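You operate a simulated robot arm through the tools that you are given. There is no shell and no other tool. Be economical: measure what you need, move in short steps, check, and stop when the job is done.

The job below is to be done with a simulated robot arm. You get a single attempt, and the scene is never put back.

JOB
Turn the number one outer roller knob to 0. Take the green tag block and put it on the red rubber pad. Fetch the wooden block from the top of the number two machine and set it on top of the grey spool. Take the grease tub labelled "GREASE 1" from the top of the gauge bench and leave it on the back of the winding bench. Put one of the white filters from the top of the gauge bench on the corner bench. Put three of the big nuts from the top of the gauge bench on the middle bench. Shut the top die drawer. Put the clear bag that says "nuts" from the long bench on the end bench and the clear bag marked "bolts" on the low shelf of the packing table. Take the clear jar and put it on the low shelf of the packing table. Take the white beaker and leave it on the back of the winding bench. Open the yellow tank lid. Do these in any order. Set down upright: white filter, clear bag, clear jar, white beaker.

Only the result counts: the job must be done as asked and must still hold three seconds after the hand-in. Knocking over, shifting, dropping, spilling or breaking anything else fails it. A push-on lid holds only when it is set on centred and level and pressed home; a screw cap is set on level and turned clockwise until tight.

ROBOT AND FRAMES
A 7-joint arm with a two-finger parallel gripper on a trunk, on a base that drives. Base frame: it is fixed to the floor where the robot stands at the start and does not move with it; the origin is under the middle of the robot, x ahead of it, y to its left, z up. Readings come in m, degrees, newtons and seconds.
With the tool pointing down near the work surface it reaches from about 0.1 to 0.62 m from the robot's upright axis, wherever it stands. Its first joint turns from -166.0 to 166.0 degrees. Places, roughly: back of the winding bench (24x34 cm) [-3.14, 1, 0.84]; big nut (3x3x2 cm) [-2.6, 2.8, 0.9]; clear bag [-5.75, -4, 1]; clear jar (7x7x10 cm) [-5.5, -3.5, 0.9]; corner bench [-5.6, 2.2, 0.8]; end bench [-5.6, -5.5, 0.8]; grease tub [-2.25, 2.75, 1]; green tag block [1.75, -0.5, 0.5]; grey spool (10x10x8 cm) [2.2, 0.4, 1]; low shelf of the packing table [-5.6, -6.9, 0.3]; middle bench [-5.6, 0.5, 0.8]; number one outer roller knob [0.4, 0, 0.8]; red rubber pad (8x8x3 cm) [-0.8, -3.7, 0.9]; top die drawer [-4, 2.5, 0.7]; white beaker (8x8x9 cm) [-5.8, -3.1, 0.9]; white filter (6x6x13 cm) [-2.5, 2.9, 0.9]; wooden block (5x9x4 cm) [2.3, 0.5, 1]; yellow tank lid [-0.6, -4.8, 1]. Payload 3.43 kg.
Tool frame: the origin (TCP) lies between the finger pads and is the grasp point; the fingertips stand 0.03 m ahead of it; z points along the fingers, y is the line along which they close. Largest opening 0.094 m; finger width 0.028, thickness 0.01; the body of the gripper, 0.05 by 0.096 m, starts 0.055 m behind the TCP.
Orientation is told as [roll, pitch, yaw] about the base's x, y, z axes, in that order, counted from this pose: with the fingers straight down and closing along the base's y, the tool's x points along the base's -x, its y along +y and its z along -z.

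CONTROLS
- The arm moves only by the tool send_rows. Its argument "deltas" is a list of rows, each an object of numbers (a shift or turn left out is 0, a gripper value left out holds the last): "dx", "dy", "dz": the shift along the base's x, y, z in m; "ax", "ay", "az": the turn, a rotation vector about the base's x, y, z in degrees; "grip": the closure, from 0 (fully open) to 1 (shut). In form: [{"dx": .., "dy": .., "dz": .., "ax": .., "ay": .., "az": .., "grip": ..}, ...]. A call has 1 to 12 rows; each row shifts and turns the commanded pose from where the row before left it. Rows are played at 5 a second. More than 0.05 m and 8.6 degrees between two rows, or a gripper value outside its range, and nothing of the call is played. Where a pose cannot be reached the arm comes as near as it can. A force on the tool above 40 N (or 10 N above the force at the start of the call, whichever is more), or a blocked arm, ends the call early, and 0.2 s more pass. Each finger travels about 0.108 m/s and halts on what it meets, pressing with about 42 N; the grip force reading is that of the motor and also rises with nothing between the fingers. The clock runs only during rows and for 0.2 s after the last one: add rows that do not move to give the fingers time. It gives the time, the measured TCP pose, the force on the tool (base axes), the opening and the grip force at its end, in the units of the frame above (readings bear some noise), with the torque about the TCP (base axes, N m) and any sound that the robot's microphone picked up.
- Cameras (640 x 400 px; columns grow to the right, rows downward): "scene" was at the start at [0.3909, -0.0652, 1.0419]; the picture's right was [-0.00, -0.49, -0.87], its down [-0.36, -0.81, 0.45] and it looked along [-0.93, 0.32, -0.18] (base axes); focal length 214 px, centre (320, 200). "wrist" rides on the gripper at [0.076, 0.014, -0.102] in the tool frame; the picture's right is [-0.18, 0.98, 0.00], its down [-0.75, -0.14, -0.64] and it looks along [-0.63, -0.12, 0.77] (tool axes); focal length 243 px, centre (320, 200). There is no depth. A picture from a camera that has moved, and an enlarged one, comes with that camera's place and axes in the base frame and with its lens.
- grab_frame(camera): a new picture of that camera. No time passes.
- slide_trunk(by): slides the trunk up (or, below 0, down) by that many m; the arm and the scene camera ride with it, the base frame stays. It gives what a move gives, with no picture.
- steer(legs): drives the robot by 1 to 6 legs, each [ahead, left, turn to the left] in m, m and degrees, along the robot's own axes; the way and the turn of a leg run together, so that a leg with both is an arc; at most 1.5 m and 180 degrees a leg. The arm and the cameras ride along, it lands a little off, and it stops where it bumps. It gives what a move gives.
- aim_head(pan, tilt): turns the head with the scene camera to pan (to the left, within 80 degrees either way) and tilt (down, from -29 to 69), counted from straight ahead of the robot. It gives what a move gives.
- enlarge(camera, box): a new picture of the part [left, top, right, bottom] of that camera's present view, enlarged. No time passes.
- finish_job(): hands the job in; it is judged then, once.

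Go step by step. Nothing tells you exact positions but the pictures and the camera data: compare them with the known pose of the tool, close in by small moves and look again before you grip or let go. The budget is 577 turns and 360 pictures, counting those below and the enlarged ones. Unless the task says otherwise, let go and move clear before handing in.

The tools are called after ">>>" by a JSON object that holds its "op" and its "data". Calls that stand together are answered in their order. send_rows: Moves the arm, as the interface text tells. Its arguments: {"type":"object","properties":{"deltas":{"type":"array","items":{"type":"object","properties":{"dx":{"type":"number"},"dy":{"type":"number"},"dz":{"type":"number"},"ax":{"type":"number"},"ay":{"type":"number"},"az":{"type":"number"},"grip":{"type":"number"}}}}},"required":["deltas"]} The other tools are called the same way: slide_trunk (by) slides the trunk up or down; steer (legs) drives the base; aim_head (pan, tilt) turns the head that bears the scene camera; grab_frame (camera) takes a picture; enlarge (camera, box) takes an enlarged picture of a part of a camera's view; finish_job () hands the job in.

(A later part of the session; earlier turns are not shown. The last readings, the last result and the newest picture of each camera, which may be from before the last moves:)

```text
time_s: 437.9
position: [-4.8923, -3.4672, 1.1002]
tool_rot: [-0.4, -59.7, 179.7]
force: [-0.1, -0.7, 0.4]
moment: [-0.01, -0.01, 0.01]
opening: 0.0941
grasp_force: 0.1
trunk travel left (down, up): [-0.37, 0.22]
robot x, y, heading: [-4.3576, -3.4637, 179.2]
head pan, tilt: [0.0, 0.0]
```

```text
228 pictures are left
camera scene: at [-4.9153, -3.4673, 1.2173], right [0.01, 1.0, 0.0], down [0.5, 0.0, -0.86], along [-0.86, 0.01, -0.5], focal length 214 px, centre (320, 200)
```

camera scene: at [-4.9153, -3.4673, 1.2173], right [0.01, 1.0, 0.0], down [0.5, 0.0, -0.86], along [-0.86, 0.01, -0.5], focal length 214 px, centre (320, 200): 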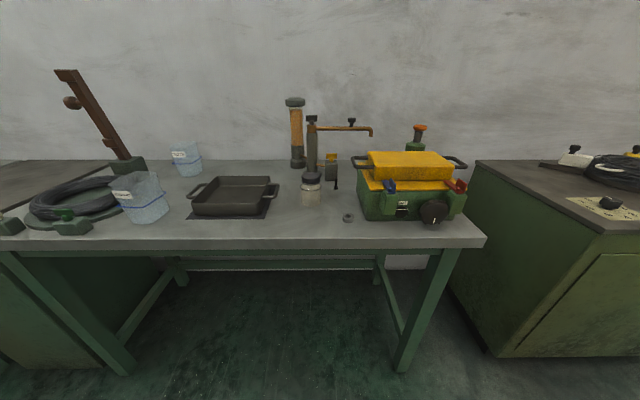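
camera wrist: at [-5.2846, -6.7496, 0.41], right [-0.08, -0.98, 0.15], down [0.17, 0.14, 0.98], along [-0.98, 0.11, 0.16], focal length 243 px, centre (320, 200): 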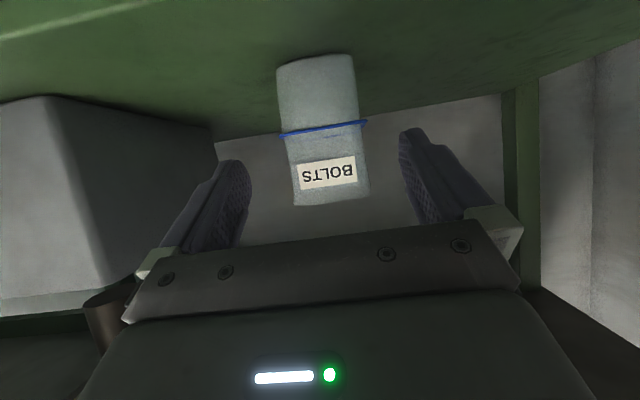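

>>> {"op": "steer", "data": {"legs": [[0.5, 0.025, 1]]}}

>>> {"op": "send_rows", "data": {"deltas": [{"dz": -0.04}, {"dz": -0.04}, {"dz": -0.03}, {}]}}

>>> {"op": "aim_head", "data": {"pan": 0, "tilt": 15}}

>>> {"op": "grab_frame", "data": {"camera": "scene"}}

>>> {"op": "grab_frame", "data": {"camera": "wrist"}}

```text
time_s: 440.8
position: [-5.3826, -3.4938, 1.0997]
tool_rot: [-0.5, -59.7, -179.5]
force: [0.5, 0.9, -0.1]
moment: [0.02, 0.0, 0.0]
opening: 0.094
grasp_force: 0.0
trunk travel left (down, up): [-0.37, 0.22]
robot x, y, heading: [-4.8462, -3.4833, 179.6]
head pan, tilt: [0.0, 0.0]
```

```text
time_s: 441.8
position: [-5.3828, -3.4936, 0.9927]
tool_rot: [-0.5, -59.6, -179.6]
force: [0.3, 0.5, 0.1]
moment: [-0.01, 0.02, -0.01]
opening: 0.0941
grasp_force: 0.1
trunk travel left (down, up): [-0.37, 0.22]
robot x, y, heading: [-4.8507, -3.483, 179.7]
head pan, tilt: [0.0, 0.0]
```

```text
time_s: 442.5
position: [-5.3823, -3.4922, 0.9919]
tool_rot: [-0.5, -59.7, -179.6]
force: [0.1, 0.2, -0.2]
moment: [-0.02, 0.0, 0.01]
opening: 0.0941
grasp_force: 0.1
trunk travel left (down, up): [-0.37, 0.22]
robot x, y, heading: [-4.8465, -3.4833, 179.8]
head pan, tilt: [0.0, 15.0]
```

```text
227 pictures are left
camera scene: at [-5.3961, -3.494, 1.0865], right [0.0, 1.0, 0.0], down [0.71, 0.0, -0.7], along [-0.7, 0.0, -0.71], focal length 214 px, centre (320, 200)
```

scene: 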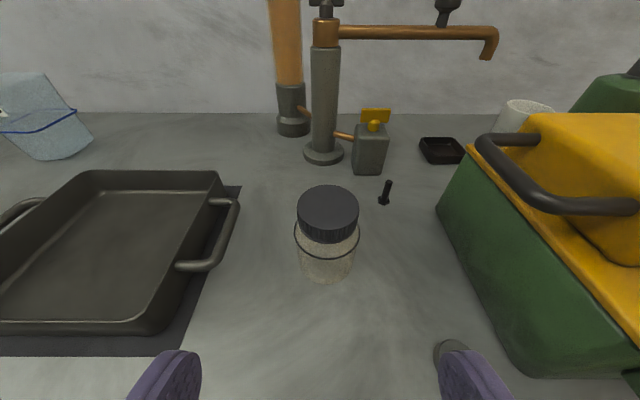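

```text
226 pictures are left
camera wrist: at [-5.2559, -3.5069, 0.9804], right [-0.09, -0.98, 0.15], down [0.17, 0.14, 0.98], along [-0.98, 0.12, 0.16], focal length 243 px, centre (320, 200)
```

wrist: 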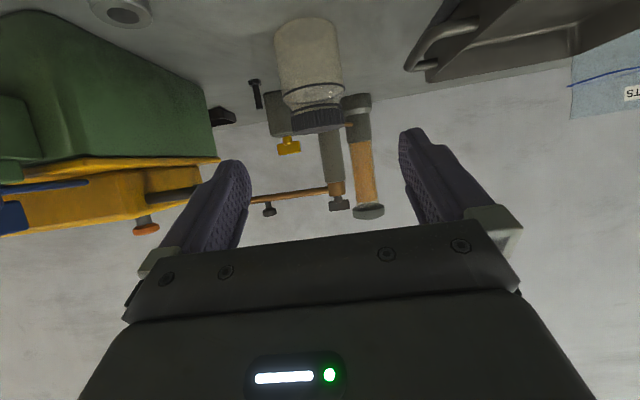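

Jar centre ≈(-5.54,-3.486), lid ~0.94. Approach along the tool axis to the body below the lid.

>>> {"op": "send_rows", "data": {"deltas": [{"dx": -0.03, "dy": 0.006, "dz": -0.02}, {"dx": -0.035, "dz": -0.02}, {"dx": -0.035, "dz": -0.02}, {"dx": -0.035, "dz": -0.02}, {"dx": -0.023, "dz": -0.015}, {}]}}

>>> {"op": "grab_frame", "data": {"camera": "scene"}}

>>> {"op": "grab_frame", "data": {"camera": "wrist"}}

```text
time_s: 443.9
position: [-5.5401, -3.487, 0.8978]
tool_rot: [-0.4, -59.7, -179.6]
force: [5.3, 0.0, 9.0]
moment: [0.03, -0.14, -0.01]
opening: 0.0939
grasp_force: 0.0
trunk travel left (down, up): [-0.37, 0.22]
robot x, y, heading: [-4.8457, -3.4864, 179.7]
head pan, tilt: [0.0, 15.0]
```

```text
225 pictures are left
camera scene: at [-5.5532, -3.488, 0.9915], right [0.0, 1.0, 0.0], down [0.71, 0.0, -0.7], along [-0.7, 0.0, -0.71], focal length 214 px, centre (320, 200)
```

scene: 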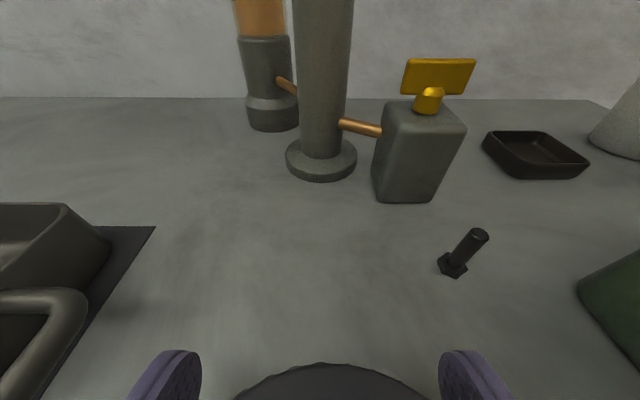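

```text
224 pictures are left
camera wrist: at [-5.4133, -3.5008, 0.8852], right [-0.09, -0.98, 0.15], down [0.18, 0.14, 0.97], along [-0.98, 0.12, 0.16], focal length 243 px, centre (320, 200)
```

wrist: 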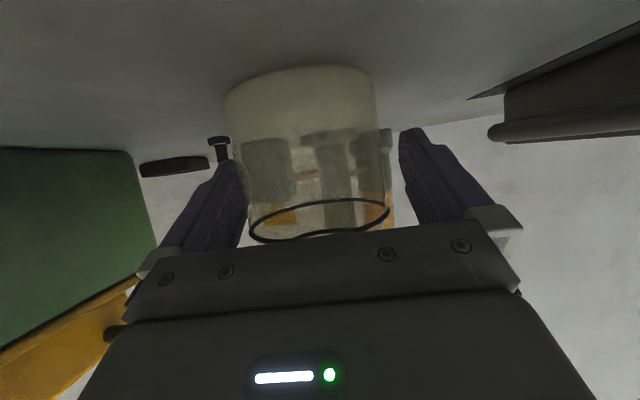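

Slight contact of the palm; back off 8 mm and grip.

>>> {"op": "send_rows", "data": {"deltas": [{"dx": 0.008, "dz": 0.003}, {"grip": 0.2}, {"grip": 0.35}, {"grip": 0.45}, {}, {}]}}

>>> {"op": "send_rows", "data": {"deltas": [{"dz": 0.02}, {"dz": 0.04}, {"dz": 0.04}, {}]}}

>>> {"op": "grab_frame", "data": {"camera": "wrist"}}

```text
time_s: 445.3
position: [-5.5311, -3.4867, 0.8989]
tool_rot: [-0.5, -59.7, -179.7]
force: [0.0, 0.7, 1.1]
moment: [0.01, -0.03, 0.01]
opening: 0.0691
grasp_force: 41.7
trunk travel left (down, up): [-0.37, 0.22]
robot x, y, heading: [-4.8505, -3.4858, 179.6]
head pan, tilt: [0.0, 15.0]
```

```text
time_s: 446.3
position: [-5.5319, -3.488, 0.9979]
tool_rot: [-0.5, -59.6, -179.6]
force: [0.6, 0.7, -1.7]
moment: [0.01, -0.03, 0.0]
opening: 0.0693
grasp_force: 41.7
trunk travel left (down, up): [-0.37, 0.22]
robot x, y, heading: [-4.846, -3.4846, 179.8]
head pan, tilt: [0.0, 15.0]
```

```text
223 pictures are left
camera wrist: at [-5.405, -3.5018, 0.986], right [-0.09, -0.98, 0.15], down [0.17, 0.14, 0.98], along [-0.98, 0.12, 0.16], focal length 243 px, centre (320, 200)
```

wrist: 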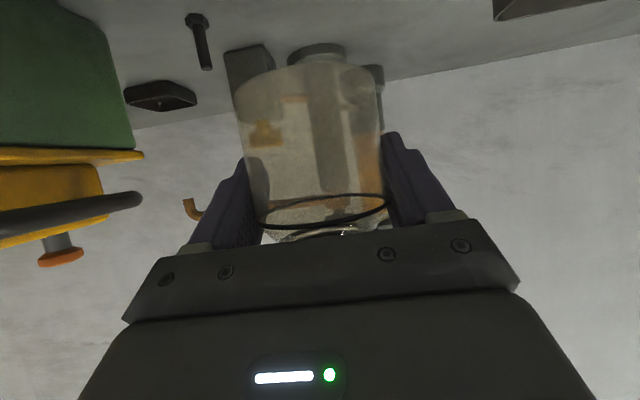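

Jar held. Retract and return to the packing table.

>>> {"op": "send_rows", "data": {"deltas": [{"dz": 0.04}, {"dz": 0.04, "dx": 0.02}, {"dx": 0.045}, {"dx": 0.045}, {"dx": 0.045}, {"dx": 0.02}, {}]}}

>>> {"op": "steer", "data": {"legs": [[-0.5, 0, 0], [0, 1.1, 0], [0, 1.1, 0], [0, 1.04, 0]]}}

>>> {"op": "slide_trunk", "data": {"by": -0.37}}

>>> {"op": "send_rows", "data": {"deltas": [{"dz": -0.045}, {"dz": -0.045}, {"dz": -0.045}, {"dz": -0.045}, {"dz": -0.045}, {"dz": -0.045}, {}]}}

```text
time_s: 447.9
position: [-5.3591, -3.488, 1.0816]
tool_rot: [-0.5, -59.7, -179.6]
force: [-0.6, 0.2, -2.2]
moment: [-0.07, 0.0, -0.02]
opening: 0.0694
grasp_force: 41.4
trunk travel left (down, up): [-0.37, 0.22]
robot x, y, heading: [-4.8471, -3.4855, 179.9]
head pan, tilt: [0.0, 15.0]
```

```text
time_s: 466.4
position: [-4.9095, -6.7361, 1.0797]
tool_rot: [-0.6, -59.8, 179.9]
force: [-0.1, -0.1, -1.1]
moment: [0.01, 0.04, -0.02]
opening: 0.0693
grasp_force: 41.8
trunk travel left (down, up): [-0.37, 0.22]
robot x, y, heading: [-4.3988, -6.7374, 179.5]
head pan, tilt: [0.0, 15.0]
```

```text
time_s: 469.9
position: [-4.9091, -6.7359, 0.7115]
tool_rot: [-0.5, -59.7, 179.9]
force: [0.9, 0.0, -1.7]
moment: [0.0, 0.0, -0.01]
opening: 0.0691
grasp_force: 41.7
trunk travel left (down, up): [0.0, 0.59]
robot x, y, heading: [-4.398, -6.736, 179.5]
head pan, tilt: [0.0, 15.0]
```

```text
time_s: 471.6
position: [-4.9067, -6.7385, 0.4412]
tool_rot: [-0.5, -59.7, 179.8]
force: [-0.7, 0.1, -1.6]
moment: [0.02, 0.0, 0.0]
opening: 0.0693
grasp_force: 41.8
trunk travel left (down, up): [0.0, 0.59]
robot x, y, heading: [-4.3969, -6.7369, 179.3]
head pan, tilt: [0.0, 15.0]
```

>>> {"op": "send_rows", "data": {"deltas": [{"dy": -0.04}, {"dy": -0.04}, {"dy": -0.04}, {"dy": -0.035}, {}]}}

>>> {"op": "steer", "data": {"legs": [[0.45, 0, 0.5]]}}

>>> {"op": "aim_head", "data": {"pan": 0, "tilt": 0}}

>>> {"op": "grab_frame", "data": {"camera": "scene"}}

>>> {"op": "grab_frame", "data": {"camera": "wrist"}}

```text
time_s: 472.8
position: [-4.9067, -6.8916, 0.4387]
tool_rot: [-0.6, -59.7, 180.0]
force: [0.1, 0.4, -1.5]
moment: [-0.03, 0.02, -0.01]
opening: 0.0691
grasp_force: 42.2
trunk travel left (down, up): [0.0, 0.59]
robot x, y, heading: [-4.3983, -6.7364, 179.3]
head pan, tilt: [0.0, 15.0]
```

```text
time_s: 475.5
position: [-5.354, -6.8903, 0.4389]
tool_rot: [-0.5, -59.6, -179.7]
force: [-0.1, 0.0, -1.2]
moment: [-0.04, 0.0, 0.01]
opening: 0.0692
grasp_force: 41.3
trunk travel left (down, up): [0.0, 0.59]
robot x, y, heading: [-4.8427, -6.7322, 179.8]
head pan, tilt: [0.0, 15.0]
```

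```text
time_s: 476.2
position: [-5.3537, -6.8898, 0.4389]
tool_rot: [-0.5, -59.7, -179.8]
force: [0.6, -0.2, -0.7]
moment: [0.02, 0.02, 0.0]
opening: 0.0693
grasp_force: 42.0
trunk travel left (down, up): [0.0, 0.59]
robot x, y, heading: [-4.8476, -6.7323, 179.5]
head pan, tilt: [0.0, 0.0]
```

```text
222 pictures are left
camera scene: at [-5.3763, -6.8912, 0.5555], right [0.0, 1.0, 0.0], down [0.51, 0.0, -0.86], along [-0.86, 0.01, -0.51], focal length 214 px, centre (320, 200)
```

scene: 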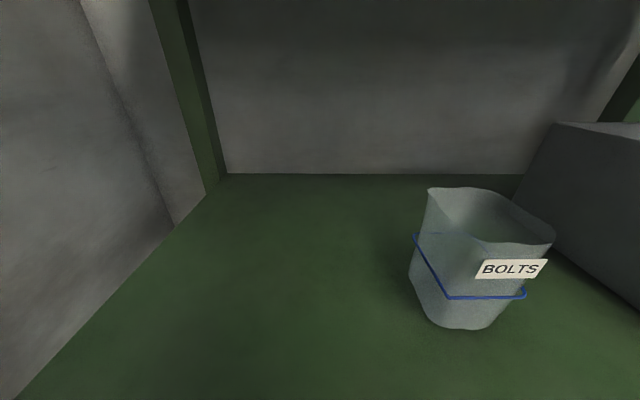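

```text
221 pictures are left
camera wrist: at [-5.2269, -6.9044, 0.427], right [-0.1, -0.98, 0.15], down [0.17, 0.14, 0.98], along [-0.98, 0.12, 0.16], focal length 243 px, centre (320, 200)
```

wrist: 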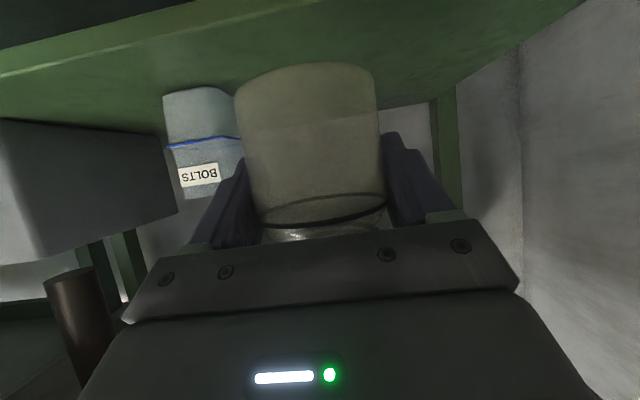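

>>> {"op": "send_rows", "data": {"deltas": [{"dx": -0.04, "dy": -0.015}, {"dx": -0.04}, {"dx": -0.04}, {"dx": -0.035}, {}]}}

>>> {"op": "send_rows", "data": {"deltas": [{"dz": -0.03}, {"dz": -0.02}, {"dz": -0.01}, {"dz": -0.006}, {}]}}

```text
time_s: 477.4
position: [-5.5109, -6.9057, 0.4395]
tool_rot: [-0.5, -59.7, -179.8]
force: [-0.7, -0.2, -2.1]
moment: [0.01, -0.02, 0.0]
opening: 0.0693
grasp_force: 41.9
trunk travel left (down, up): [0.0, 0.59]
robot x, y, heading: [-4.8455, -6.7313, 179.8]
head pan, tilt: [0.0, 0.0]
```

```text
time_s: 478.6
position: [-5.5085, -6.9048, 0.3994]
tool_rot: [-0.5, -59.6, -179.7]
force: [-0.3, 0.2, -2.0]
moment: [0.01, 0.05, -0.02]
opening: 0.0694
grasp_force: 42.2
out of reach, approached as far as the arm can: row 2, 3, 4
trunk travel left (down, up): [0.0, 0.59]
robot x, y, heading: [-4.845, -6.7333, 179.5]
head pan, tilt: [0.0, 0.0]
```

>>> {"op": "send_rows", "data": {"deltas": [{"dx": 0.04, "dz": 0.01}, {}]}}

>>> {"op": "steer", "data": {"legs": [[0.04, 0, 0]]}}

>>> {"op": "send_rows", "data": {"deltas": [{"dz": -0.015}, {"dz": -0.01}, {"dz": -0.008}, {"dz": -0.005}, {}]}}

```text
time_s: 479.2
position: [-5.4684, -6.9043, 0.4094]
tool_rot: [-0.5, -59.8, -179.8]
force: [0.5, -0.5, -1.6]
moment: [0.02, -0.01, 0.01]
opening: 0.0694
grasp_force: 41.9
trunk travel left (down, up): [0.0, 0.59]
robot x, y, heading: [-4.846, -6.728, 179.4]
head pan, tilt: [0.0, 0.0]
```

```text
time_s: 480.1
position: [-5.5073, -6.9041, 0.4099]
tool_rot: [-0.5, -59.8, -179.8]
force: [0.2, 0.1, -1.9]
moment: [-0.01, 0.02, 0.03]
opening: 0.0694
grasp_force: 42.4
trunk travel left (down, up): [0.0, 0.59]
robot x, y, heading: [-4.8847, -6.7297, 179.4]
head pan, tilt: [0.0, 0.0]
```

```text
time_s: 481.3
position: [-5.5111, -6.9061, 0.3804]
tool_rot: [-0.5, -59.7, -179.7]
force: [-0.2, -0.1, -2.0]
moment: [0.01, 0.0, 0.03]
opening: 0.0691
grasp_force: 42.0
out of reach, approached as far as the arm can: row 3, 4
trunk travel left (down, up): [0.0, 0.59]
robot x, y, heading: [-4.8886, -6.7286, 179.8]
head pan, tilt: [0.0, 0.0]
```

>>> {"op": "send_rows", "data": {"deltas": [{"dx": 0.025}, {"dz": -0.008}, {"dz": -0.005}, {"dz": -0.004}, {}]}}

>>> {"op": "grab_frame", "data": {"camera": "wrist"}}

```text
time_s: 482.5
position: [-5.486, -6.9059, 0.3708]
tool_rot: [-0.5, -59.8, -179.8]
force: [1.3, 0.2, 4.8]
moment: [-0.09, -0.22, 0.0]
opening: 0.0693
grasp_force: 41.8
out of reach, approached as far as the arm can: row 3
trunk travel left (down, up): [0.0, 0.59]
robot x, y, heading: [-4.8888, -6.7307, 179.7]
head pan, tilt: [0.0, 0.0]
```

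```text
220 pictures are left
camera wrist: at [-5.3595, -6.9212, 0.3581], right [-0.1, -0.98, 0.16], down [0.18, 0.14, 0.97], along [-0.98, 0.12, 0.16], focal length 243 px, centre (320, 200)
```

wrist: 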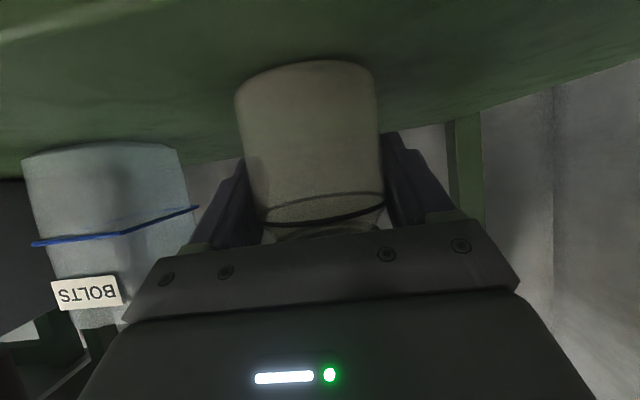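

Contact with the shelf. Release and back out straight.

>>> {"op": "send_rows", "data": {"deltas": [{"grip": 0.15}, {"grip": 0.1}, {}, {"dx": 0.03}, {"dx": 0.04, "dz": 0.01}, {"dx": 0.045, "dz": 0.01}, {}]}}

>>> {"op": "grab_frame", "data": {"camera": "scene"}}

>>> {"op": "grab_frame", "data": {"camera": "wrist"}}

```text
time_s: 484.1
position: [-5.3707, -6.9075, 0.3885]
tool_rot: [-0.4, -59.8, -179.8]
force: [0.5, -0.7, 0.2]
moment: [0.0, 0.0, -0.02]
opening: 0.0846
grasp_force: 0.1
trunk travel left (down, up): [0.0, 0.59]
robot x, y, heading: [-4.8884, -6.7287, 179.6]
head pan, tilt: [0.0, 0.0]
```

```text
219 pictures are left
camera scene: at [-5.3929, -6.9093, 0.5048], right [0.0, 1.0, 0.0], down [0.5, 0.0, -0.86], along [-0.86, 0.01, -0.5], focal length 214 px, centre (320, 200)
```

scene: 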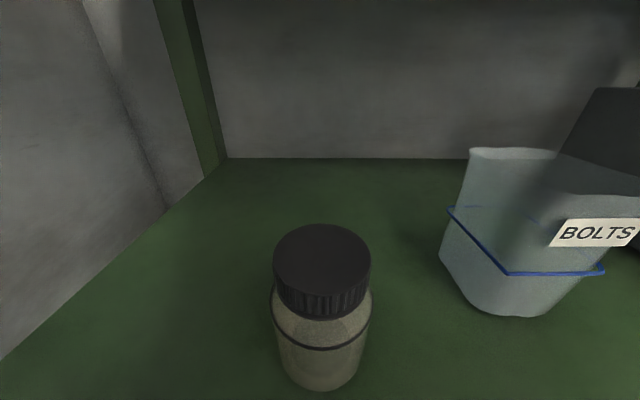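

```text
218 pictures are left
camera wrist: at [-5.2436, -6.9226, 0.3761], right [-0.1, -0.98, 0.15], down [0.17, 0.14, 0.98], along [-0.98, 0.12, 0.16], focal length 243 px, centre (320, 200)
```

wrist: 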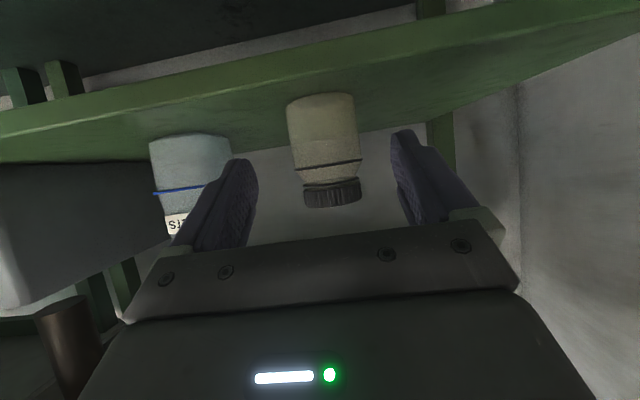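

Jar and bag are fine. Next the NUTS bag: back out, raise, and drive to y≈-3.99.

>>> {"op": "steer", "data": {"legs": [[-0.5, 0, 0]]}}

>>> {"op": "slide_trunk", "data": {"by": 0.37}}

>>> {"op": "send_rows", "data": {"deltas": [{"dz": 0.04, "dy": 0.02, "grip": 0}, {"dz": 0.04, "dy": 0.02}, {"dz": 0.04, "dy": 0.02}, {"dz": 0.04, "dy": 0.02}, {"dz": 0.04, "dy": 0.02}, {"dz": 0.04, "dy": 0.02}, {"dz": 0.04, "dy": 0.02}, {"dz": 0.04, "dy": 0.02}, {"dz": 0.03, "ay": 7}, {"dz": 0.02, "ay": 7}, {}]}}

>>> {"op": "steer", "data": {"legs": [[0, -1.0, 0], [0, -1.0, 0], [0, -0.75, 0.4]]}}

```text
time_s: 487.1
position: [-4.8639, -6.9117, 0.3877]
tool_rot: [-0.5, -59.6, -179.7]
force: [0.6, 0.3, -0.6]
moment: [-0.01, 0.01, -0.02]
opening: 0.0846
grasp_force: 0.0
trunk travel left (down, up): [0.0, 0.59]
robot x, y, heading: [-4.3792, -6.7362, 179.8]
head pan, tilt: [0.0, 0.0]
```

```text
time_s: 490.7
position: [-4.8655, -6.9106, 0.7577]
tool_rot: [-0.5, -59.7, -179.9]
force: [0.2, -0.7, 0.4]
moment: [0.02, -0.03, -0.04]
opening: 0.0848
grasp_force: 0.1
trunk travel left (down, up): [-0.37, 0.22]
robot x, y, heading: [-4.378, -6.7375, 179.6]
head pan, tilt: [0.0, 0.0]
```

```text
time_s: 493.1
position: [-4.8635, -6.751, 1.1293]
tool_rot: [-0.7, -73.7, -179.8]
force: [-0.1, -0.1, -0.6]
moment: [0.01, 0.0, 0.0]
opening: 0.0939
grasp_force: 0.1
trunk travel left (down, up): [-0.37, 0.22]
robot x, y, heading: [-4.3815, -6.7362, 179.6]
head pan, tilt: [0.0, 0.0]
```

```text
time_s: 506.6
position: [-4.8312, -4.0207, 1.1295]
tool_rot: [-0.6, -73.6, -179.3]
force: [-0.4, 0.4, -0.1]
moment: [-0.01, 0.03, 0.0]
opening: 0.0941
grasp_force: 0.1
trunk travel left (down, up): [-0.37, 0.22]
robot x, y, heading: [-4.3492, -3.9997, -179.9]
head pan, tilt: [0.0, 0.0]
```

>>> {"op": "send_rows", "data": {"deltas": [{"ay": -7.2, "dz": 0.03, "dy": 0.01}, {"ay": -7.2, "dz": 0.03}, {"ay": -7.2, "dz": 0.02}, {"ay": -7, "dy": 0.01}, {}]}}

>>> {"op": "steer", "data": {"legs": [[0.6, 0, 0]]}}

>>> {"op": "aim_head", "data": {"pan": 0, "tilt": 20}}

>>> {"op": "grab_frame", "data": {"camera": "scene"}}

>>> {"op": "grab_frame", "data": {"camera": "wrist"}}

```text
time_s: 507.8
position: [-4.8279, -4.0009, 1.2102]
tool_rot: [-0.3, -45.1, -179.6]
force: [0.5, 0.6, 0.2]
moment: [0.04, 0.0, 0.03]
opening: 0.0941
grasp_force: 0.0
trunk travel left (down, up): [-0.37, 0.22]
robot x, y, heading: [-4.3472, -3.9972, -179.6]
head pan, tilt: [0.0, 0.0]
```

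```text
time_s: 511.2
position: [-5.4188, -4.006, 1.2111]
tool_rot: [-0.1, -45.1, -179.3]
force: [-0.3, -0.6, 0.2]
moment: [-0.03, -0.02, -0.05]
opening: 0.094
grasp_force: 0.1
trunk travel left (down, up): [-0.37, 0.22]
robot x, y, heading: [-4.9325, -3.9997, -179.4]
head pan, tilt: [0.0, 0.0]
```

```text
time_s: 512.0
position: [-5.42, -4.006, 1.2095]
tool_rot: [-0.1, -45.1, -179.3]
force: [-0.3, 0.0, 0.7]
moment: [-0.01, 0.03, 0.01]
opening: 0.094
grasp_force: 0.1
trunk travel left (down, up): [-0.37, 0.22]
robot x, y, heading: [-4.9352, -4.0055, -179.6]
head pan, tilt: [0.0, 20.0]
```

```text
217 pictures are left
camera scene: at [-5.4496, -4.0073, 1.2921], right [-0.01, 1.0, 0.0], down [0.91, 0.01, -0.42], along [-0.42, 0.0, -0.91], focal length 214 px, centre (320, 200)
```

scene: 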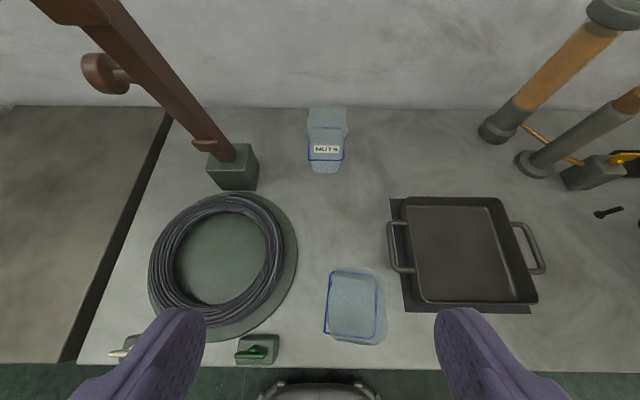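

```text
216 pictures are left
camera wrist: at [-5.2927, -4.0189, 1.23], right [-0.12, -0.98, 0.13], down [-0.08, 0.14, 0.99], along [-0.99, 0.11, -0.09], focal length 243 px, centre (320, 200)
```

wrist: 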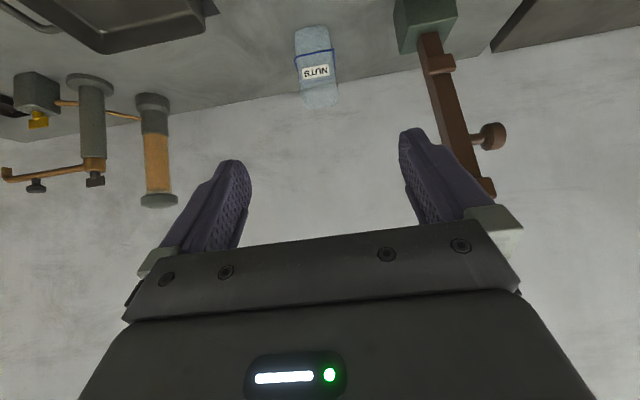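

NUTS label at (-5.708,-3.995,0.96). Drive 0.15 m closer and approach from above-front.

>>> {"op": "steer", "data": {"legs": [[0.15, 0, -0.4]]}}

>>> {"op": "send_rows", "data": {"deltas": [{"dz": -0.04, "dx": -0.02, "dy": 0.006}, {"dz": -0.04, "dx": -0.02}, {"dz": -0.04, "dx": -0.02}, {"dz": -0.04, "dx": -0.02}, {"dz": -0.03, "dx": -0.02}, {}]}}

>>> {"op": "grab_frame", "data": {"camera": "scene"}}

>>> {"op": "grab_frame", "data": {"camera": "wrist"}}

```text
time_s: 513.4
position: [-5.5728, -4.0046, 1.2094]
tool_rot: [-0.1, -45.0, -179.6]
force: [-1.1, -0.9, 0.4]
moment: [0.01, -0.01, -0.04]
opening: 0.0941
grasp_force: 0.0
trunk travel left (down, up): [-0.37, 0.22]
robot x, y, heading: [-5.0912, -4.0, -180.0]
head pan, tilt: [0.0, 20.0]
```

```text
time_s: 514.8
position: [-5.6734, -4.0003, 1.0203]
tool_rot: [-0.2, -45.1, -179.6]
force: [-0.5, -0.6, 0.2]
moment: [-0.01, -0.02, -0.01]
opening: 0.0941
grasp_force: 0.1
trunk travel left (down, up): [-0.37, 0.22]
robot x, y, heading: [-5.0884, -3.999, -179.9]
head pan, tilt: [0.0, 20.0]
```

```text
215 pictures are left
camera scene: at [-5.7042, -4.0003, 1.1025], right [0.0, 1.0, 0.0], down [0.91, 0.01, -0.42], along [-0.42, 0.0, -0.91], focal length 214 px, centre (320, 200)
```

scene: 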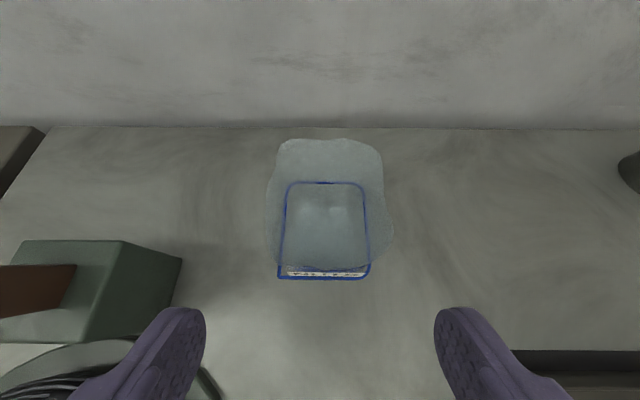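

```text
214 pictures are left
camera wrist: at [-5.5475, -4.0127, 1.0404], right [-0.13, -0.98, 0.13], down [-0.08, 0.14, 0.99], along [-0.99, 0.11, -0.09], focal length 243 px, centre (320, 200)
```

wrist: 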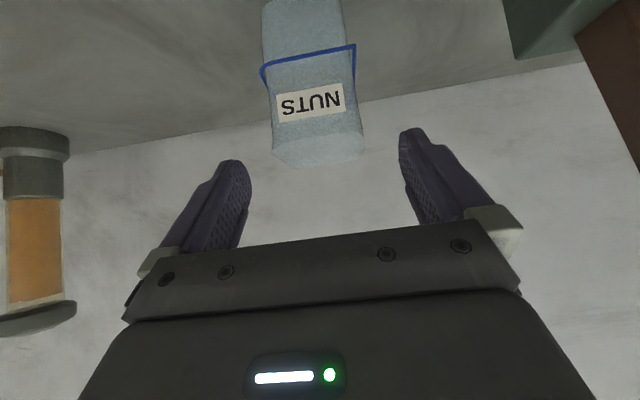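

>>> {"op": "send_rows", "data": {"deltas": [{"dx": -0.025, "dy": 0.003, "dz": -0.03}, {"dx": -0.02, "dz": -0.025}, {"dx": -0.01, "dz": -0.015}, {}, {"grip": 0.2}, {"grip": 0.35}, {"grip": 0.45}, {}]}}

>>> {"op": "grab_frame", "data": {"camera": "wrist"}}

>>> {"op": "grab_frame", "data": {"camera": "scene"}}

```text
time_s: 516.6
position: [-5.7269, -3.9945, 0.9514]
tool_rot: [-0.2, -45.1, -179.7]
force: [0.7, 0.5, -0.6]
moment: [0.01, 0.01, 0.03]
opening: 0.0782
grasp_force: 41.8
trunk travel left (down, up): [-0.37, 0.22]
robot x, y, heading: [-5.0916, -4.0008, -179.9]
head pan, tilt: [0.0, 20.0]
```

```text
213 pictures are left
camera wrist: at [-5.6007, -4.0084, 0.9709], right [-0.13, -0.98, 0.13], down [-0.08, 0.14, 0.99], along [-0.99, 0.11, -0.09], focal length 243 px, centre (320, 200)
```

wrist: 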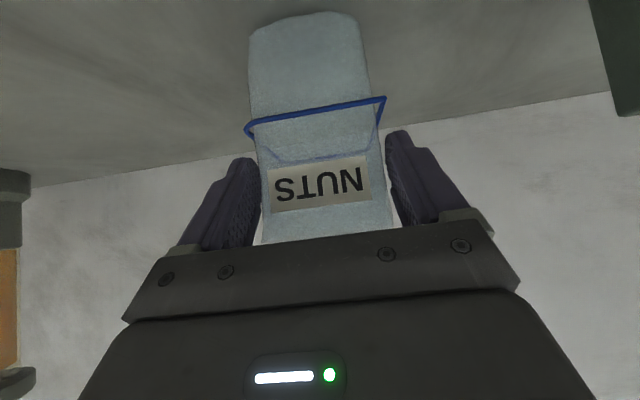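

```text
212 pictures are left
camera scene: at [-5.7574, -3.996, 1.0329], right [0.0, 1.0, 0.0], down [0.91, 0.01, -0.42], along [-0.42, 0.0, -0.91], focal length 214 px, centre (320, 200)
```

scene: 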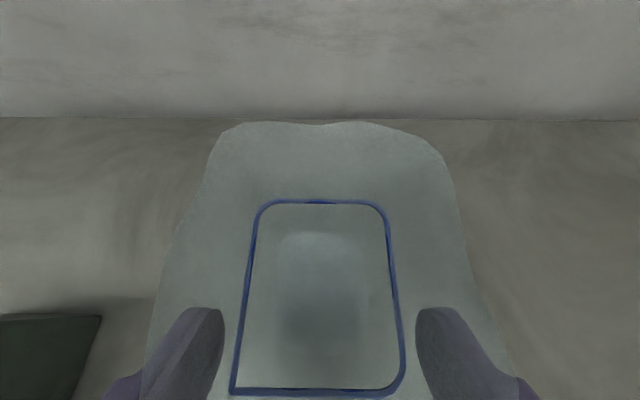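

Gripped. Lift high over the WASHERS bag, retract, and go to the end bench (y≈-5.5).

>>> {"op": "send_rows", "data": {"deltas": [{"dz": 0.03}, {"dz": 0.045}, {"dz": 0.045}, {"dz": 0.045}, {"dz": 0.045}, {"dz": 0.03}, {"dx": 0.04}, {"dx": 0.045}, {"dx": 0.045}, {}]}}

>>> {"op": "grab_frame", "data": {"camera": "wrist"}}

>>> {"op": "steer", "data": {"legs": [[-0.65, 0, 0], [0, 0.8, 0], [0, 0.72, 0]]}}

>>> {"op": "aim_head", "data": {"pan": 0, "tilt": 0}}

>>> {"op": "grab_frame", "data": {"camera": "scene"}}

```text
time_s: 518.8
position: [-5.5972, -3.9945, 1.1901]
tool_rot: [-0.1, -45.1, -179.6]
force: [0.1, 0.3, -0.1]
moment: [0.02, 0.01, 0.0]
opening: 0.0783
grasp_force: 42.3
trunk travel left (down, up): [-0.37, 0.22]
robot x, y, heading: [-5.0874, -4.0038, -180.0]
head pan, tilt: [0.0, 20.0]
```

```text
211 pictures are left
camera wrist: at [-5.4715, -4.0081, 1.2102], right [-0.13, -0.98, 0.13], down [-0.08, 0.14, 0.99], along [-0.99, 0.11, -0.09], focal length 243 px, centre (320, 200)
```

wrist: 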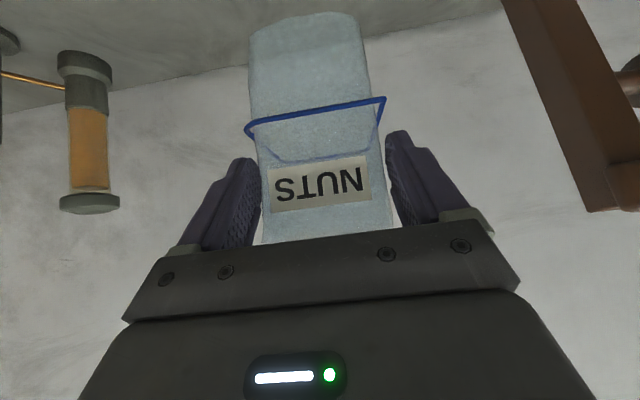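

```text
time_s: 529.8
position: [-4.9248, -5.5158, 1.1903]
tool_rot: [-0.2, -45.1, -178.5]
force: [0.7, 0.0, -0.4]
moment: [0.01, 0.0, 0.01]
opening: 0.0785
grasp_force: 41.6
trunk travel left (down, up): [-0.37, 0.22]
robot x, y, heading: [-4.4134, -5.5108, -178.9]
head pan, tilt: [0.0, 20.0]
```

```text
time_s: 530.6
position: [-4.9247, -5.5147, 1.1904]
tool_rot: [-0.1, -45.1, -178.6]
force: [-0.5, 0.9, -0.1]
moment: [-0.03, -0.02, -0.03]
opening: 0.0783
grasp_force: 42.2
trunk travel left (down, up): [-0.37, 0.22]
robot x, y, heading: [-4.4148, -5.5136, -178.7]
head pan, tilt: [0.0, 0.0]
```

```text
210 pictures are left
camera scene: at [-4.9761, -5.5172, 1.2974], right [-0.02, 1.0, 0.0], down [0.71, 0.02, -0.71], along [-0.71, -0.02, -0.71], focal length 214 px, centre (320, 200)
```

scene: 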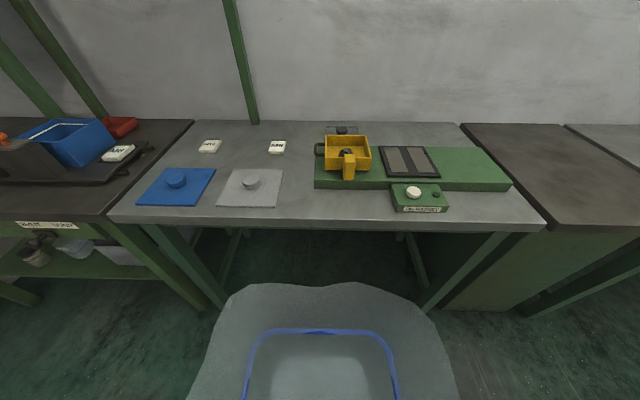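

Free spot at the front centre of the end bench: (-5.40,-5.48). Move there.

>>> {"op": "steer", "data": {"legs": [[0.46, -0.03, -1.3]]}}

>>> {"op": "send_rows", "data": {"deltas": [{"dz": -0.045}, {"dz": -0.045}, {"dz": -0.045}, {"dz": -0.04}, {}]}}

>>> {"op": "grab_frame", "data": {"camera": "scene"}}

>>> {"op": "grab_frame", "data": {"camera": "wrist"}}

```text
time_s: 533.4
position: [-5.3917, -5.4806, 1.1894]
tool_rot: [-0.1, -45.1, -179.7]
force: [-0.3, 0.2, 0.0]
moment: [-0.04, -0.02, -0.01]
opening: 0.0784
grasp_force: 41.8
trunk travel left (down, up): [-0.37, 0.22]
robot x, y, heading: [-4.8794, -5.4898, -180.0]
head pan, tilt: [0.0, 0.0]
```

```text
time_s: 534.4
position: [-5.3909, -5.4799, 1.0397]
tool_rot: [-0.4, -45.7, -179.6]
force: [9.5, 0.1, 21.6]
moment: [0.42, 0.53, -0.18]
opening: 0.0779
grasp_force: 41.9
trunk travel left (down, up): [-0.37, 0.22]
robot x, y, heading: [-4.8834, -5.4863, -179.8]
head pan, tilt: [0.0, 0.0]
stopped in row 4: the force on the tool passed its limit at 57 N (the readings are from after the stop); the commanded pose is now the measured one
```

```text
209 pictures are left
camera scene: at [-5.44, -5.4809, 1.1475], right [0.0, 1.0, 0.0], down [0.7, 0.01, -0.72], along [-0.72, 0.0, -0.7], focal length 214 px, centre (320, 200)
```

scene: 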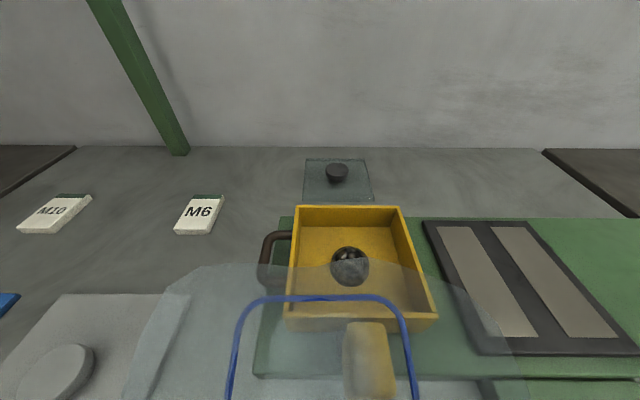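

```text
208 pictures are left
camera wrist: at [-5.2637, -5.4931, 1.0583], right [-0.12, -0.98, 0.13], down [-0.07, 0.14, 0.99], along [-0.99, 0.11, -0.08], focal length 243 px, centre (320, 200)
```

wrist: 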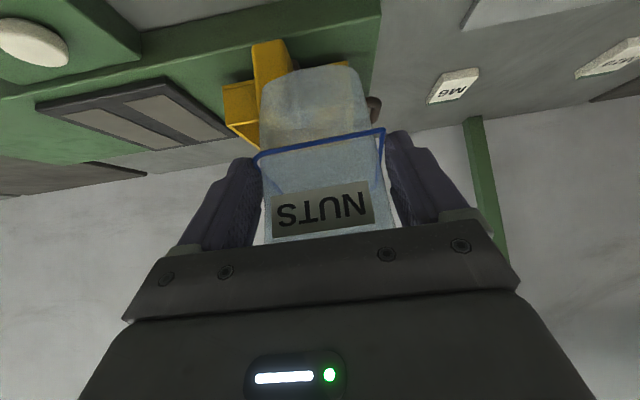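

The bag touched the yellow tray’s handle. Raise immediately and reassess.

>>> {"op": "send_rows", "data": {"deltas": [{"dz": 0.03}, {"dz": 0.04}, {"dx": 0.04}, {"dx": 0.04}, {"dx": 0.04}, {}]}}

>>> {"op": "grab_frame", "data": {"camera": "scene"}}

>>> {"op": "grab_frame", "data": {"camera": "wrist"}}

```text
time_s: 535.8
position: [-5.3019, -5.4784, 1.0927]
tool_rot: [-0.1, -45.6, -179.7]
force: [0.2, 0.7, -0.8]
moment: [0.0, -0.03, -0.02]
opening: 0.0779
grasp_force: 42.2
out of reach, approached as far as the arm can: row 5
trunk travel left (down, up): [-0.37, 0.22]
robot x, y, heading: [-4.8835, -5.4866, -180.1]
head pan, tilt: [0.0, 0.0]
```

```text
207 pictures are left
camera scene: at [-5.3524, -5.4792, 1.2], right [0.0, 1.0, 0.0], down [0.7, 0.0, -0.71], along [-0.71, 0.0, -0.7], focal length 214 px, centre (320, 200)
```

scene: 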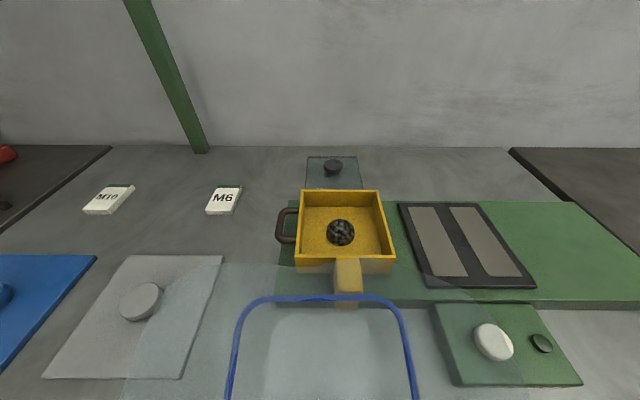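

```text
206 pictures are left
camera wrist: at [-5.1757, -5.4915, 1.1117], right [-0.12, -0.98, 0.13], down [-0.07, 0.14, 0.99], along [-0.99, 0.11, -0.09], focal length 243 px, centre (320, 200)
```

wrist: 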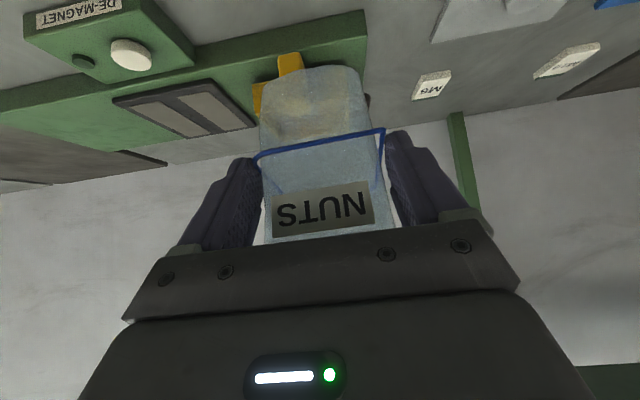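

The tray looks undisturbed. I'll use the clear strip at the right front end of the bench (y≈-5.05) instead.

>>> {"op": "steer", "data": {"legs": [[0, -0.435, 0]]}}

>>> {"op": "grab_frame", "data": {"camera": "scene"}}

>>> {"op": "enlarge", "data": {"camera": "wrist", "box": [160, 0, 480, 250]}}

```text
time_s: 538.4
position: [-5.3007, -5.036, 1.0934]
tool_rot: [-0.1, -45.4, 179.8]
force: [0.1, -0.2, 0.0]
moment: [0.01, -0.02, 0.01]
opening: 0.0779
grasp_force: 42.1
trunk travel left (down, up): [-0.37, 0.22]
robot x, y, heading: [-4.8784, -5.0524, 179.6]
head pan, tilt: [0.0, 0.0]
```

```text
205 pictures are left
camera scene: at [-5.3511, -5.037, 1.1997], right [0.01, 1.0, 0.0], down [0.7, 0.0, -0.71], along [-0.71, 0.01, -0.7], focal length 214 px, centre (320, 200)
```

scene: 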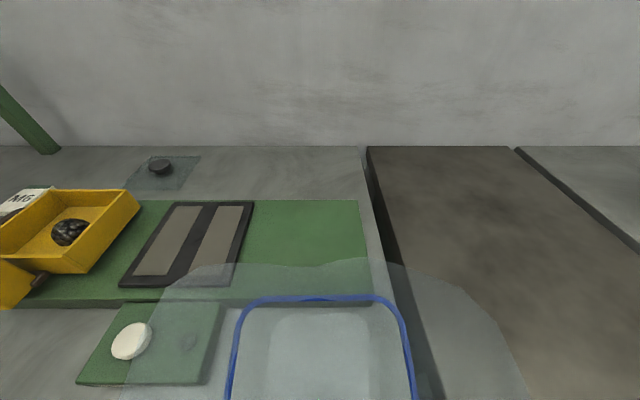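

```text
1.60 times, centred on (320, 125) of wrist
camera zoom: at [-5.1745, -5.0511, 1.1115], right [-0.14, -0.98, 0.13], down [-0.07, 0.14, 0.99], along [-0.99, 0.12, -0.09], focal length 388 px, centre (320, 320)
```

zoom: 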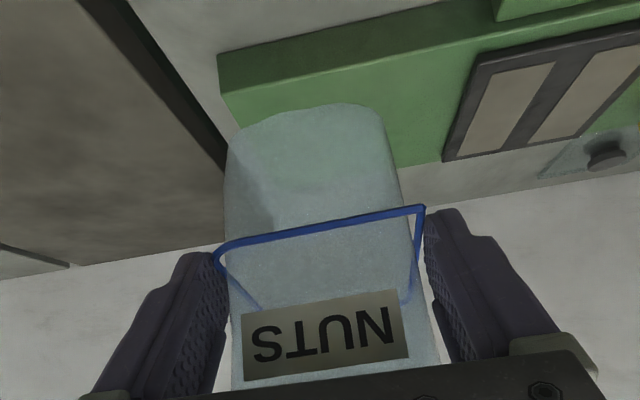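

>>> {"op": "send_rows", "data": {"deltas": [{"dx": -0.04, "dy": -0.006}, {"dx": -0.035}, {"dz": -0.04}, {"dz": -0.04}, {"dz": -0.03}, {}]}}

>>> {"op": "send_rows", "data": {"deltas": [{"dz": -0.01}, {"dz": -0.008}, {"dz": -0.006}, {"dz": -0.006}, {"dz": -0.006}, {"dz": -0.006}, {}]}}

>>> {"op": "grab_frame", "data": {"camera": "wrist"}}

>>> {"op": "grab_frame", "data": {"camera": "scene"}}

```text
time_s: 539.8
position: [-5.3756, -5.042, 0.9821]
tool_rot: [-0.2, -45.5, 179.9]
force: [-0.4, -0.1, -1.2]
moment: [0.0, 0.0, 0.01]
opening: 0.0781
grasp_force: 41.8
trunk travel left (down, up): [-0.37, 0.22]
robot x, y, heading: [-4.882, -5.0526, 179.7]
head pan, tilt: [0.0, 0.0]
```

```text
time_s: 541.4
position: [-5.3717, -5.0424, 0.9403]
tool_rot: [-0.2, -45.5, 179.8]
force: [19.0, 2.5, 20.8]
moment: [-0.03, 1.01, -0.08]
opening: 0.0776
grasp_force: 42.0
trunk travel left (down, up): [-0.37, 0.22]
robot x, y, heading: [-4.8806, -5.0486, 179.5]
head pan, tilt: [0.0, 0.0]
```

```text
203 pictures are left
camera wrist: at [-5.2462, -5.0574, 0.9602], right [-0.13, -0.98, 0.13], down [-0.07, 0.14, 0.99], along [-0.99, 0.12, -0.09], focal length 243 px, centre (320, 200)
```

wrist: 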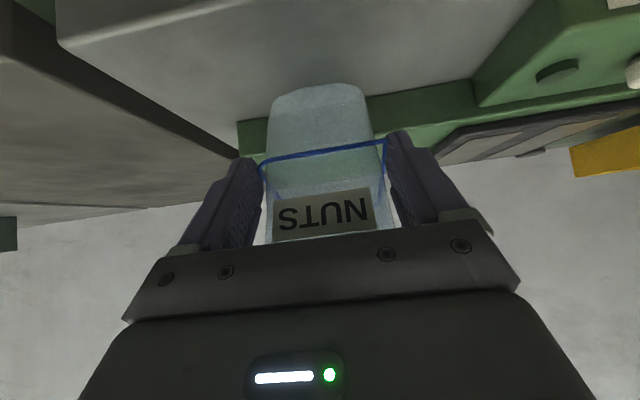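

```text
202 pictures are left
camera scene: at [-5.4226, -5.0432, 1.0488], right [0.01, 1.0, 0.0], down [0.7, 0.0, -0.71], along [-0.71, 0.01, -0.7], focal length 214 px, centre (320, 200)
```

scene: 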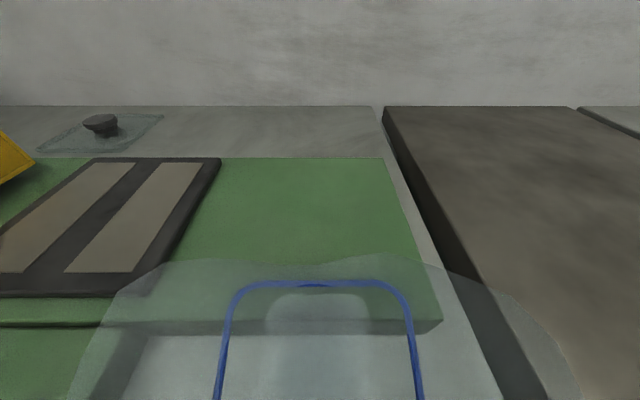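

The bag has tilted in the grip (bottom swung back) from the earlier contact. Lift and measure the tilt.

>>> {"op": "send_rows", "data": {"deltas": [{"dz": 0.03}, {"dz": 0.03}, {}]}}

>>> {"op": "grab_frame", "data": {"camera": "wrist"}}

>>> {"op": "enlarge", "data": {"camera": "wrist", "box": [200, 40, 440, 250]}}

```text
time_s: 542.2
position: [-5.3752, -5.0426, 0.9973]
tool_rot: [-0.2, -45.4, 179.9]
force: [0.8, -0.8, -0.4]
moment: [-0.01, -0.04, 0.0]
opening: 0.0776
grasp_force: 42.0
trunk travel left (down, up): [-0.37, 0.22]
robot x, y, heading: [-4.8772, -5.0521, 179.4]
head pan, tilt: [0.0, 0.0]
```

```text
201 pictures are left
camera wrist: at [-5.2487, -5.057, 1.0179], right [-0.13, -0.98, 0.13], down [-0.07, 0.14, 0.99], along [-0.99, 0.12, -0.09], focal length 243 px, centre (320, 200)
```

wrist: 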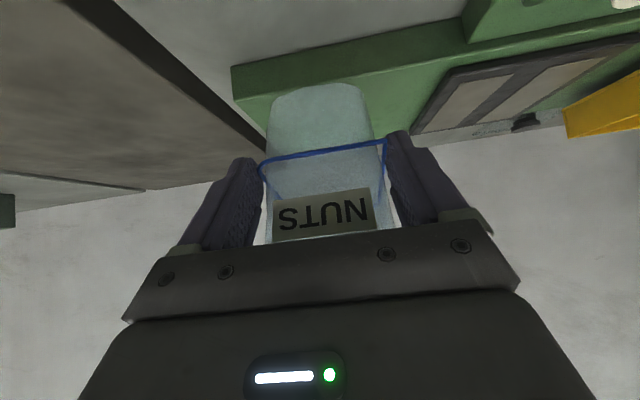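

```text
1.90 times, centred on (320, 145) of wrist
camera zoom: at [-5.2487, -5.057, 1.0179], right [-0.13, -0.98, 0.13], down [-0.07, 0.14, 0.99], along [-0.99, 0.12, -0.09], focal length 462 px, centre (320, 305)
```

zoom: 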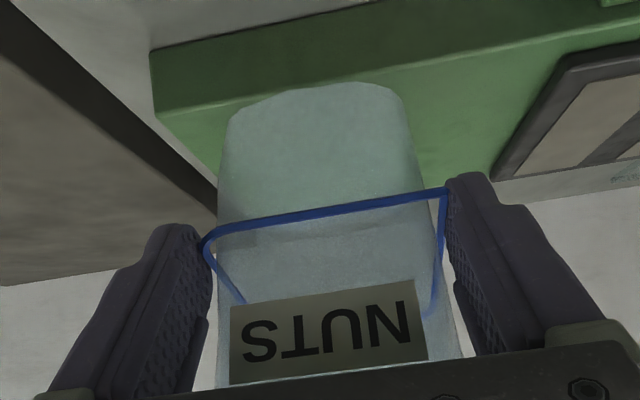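

Tilt ≈13°. Rotate the tool back by that amount to make the bag upright, then lower.

>>> {"op": "send_rows", "data": {"deltas": [{"ay": -6.5}, {"ay": -6.5, "dx": 0.005}, {"dz": -0.02}, {"dz": -0.015}, {}]}}

>>> {"op": "send_rows", "data": {"deltas": [{"dz": -0.006}, {"dz": -0.006}, {"dz": -0.005}, {"dz": -0.005}, {}]}}

>>> {"op": "grab_frame", "data": {"camera": "wrist"}}

```text
time_s: 543.4
position: [-5.3706, -5.0418, 0.9642]
tool_rot: [-0.3, -32.4, 179.8]
force: [0.1, -0.3, -1.0]
moment: [-0.02, 0.01, -0.02]
opening: 0.0777
grasp_force: 41.7
trunk travel left (down, up): [-0.37, 0.22]
robot x, y, heading: [-4.88, -5.0486, 179.6]
head pan, tilt: [0.0, 0.0]
```

```text
time_s: 544.6
position: [-5.37, -5.043, 0.9426]
tool_rot: [-0.3, -32.5, 179.8]
force: [-0.4, 0.3, -0.1]
moment: [0.04, 0.0, -0.01]
opening: 0.078
grasp_force: 41.7
trunk travel left (down, up): [-0.37, 0.22]
robot x, y, heading: [-4.8814, -5.0523, 179.4]
head pan, tilt: [0.0, 0.0]
```

```text
199 pictures are left
camera wrist: at [-5.2514, -5.0569, 0.9901], right [-0.16, -0.98, 0.1], down [-0.29, 0.14, 0.95], along [-0.94, 0.12, -0.31], focal length 243 px, centre (320, 200)
```

wrist: 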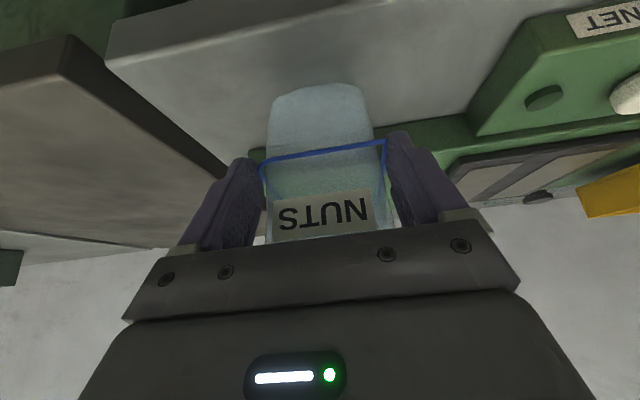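

>>> {"op": "send_rows", "data": {"deltas": [{"dz": -0.005}, {"dz": -0.004}, {"dz": -0.004}, {}]}}

>>> {"op": "send_rows", "data": {"deltas": [{"dz": -0.004}, {"dz": -0.004}, {}]}}

```text
time_s: 545.6
position: [-5.3699, -5.0414, 0.932]
tool_rot: [-0.2, -32.8, 179.8]
force: [0.7, 0.7, 23.4]
moment: [-0.24, 0.25, 0.01]
opening: 0.078
grasp_force: 41.6
trunk travel left (down, up): [-0.37, 0.22]
robot x, y, heading: [-4.8812, -5.0503, 179.5]
head pan, tilt: [0.0, 0.0]
```

```text
time_s: 546.0
position: [-5.3701, -5.0416, 0.9312]
tool_rot: [-0.3, -32.9, 179.8]
force: [9.8, -0.5, 25.0]
moment: [-0.08, -0.46, -0.1]
opening: 0.0781
grasp_force: 42.1
trunk travel left (down, up): [-0.37, 0.22]
robot x, y, heading: [-4.8822, -5.0546, 179.6]
head pan, tilt: [0.0, 0.0]
stopped in row 1: the force on the tool passed its limit at 40 N (the readings are from after the stop); the commanded pose is now the measured one
```

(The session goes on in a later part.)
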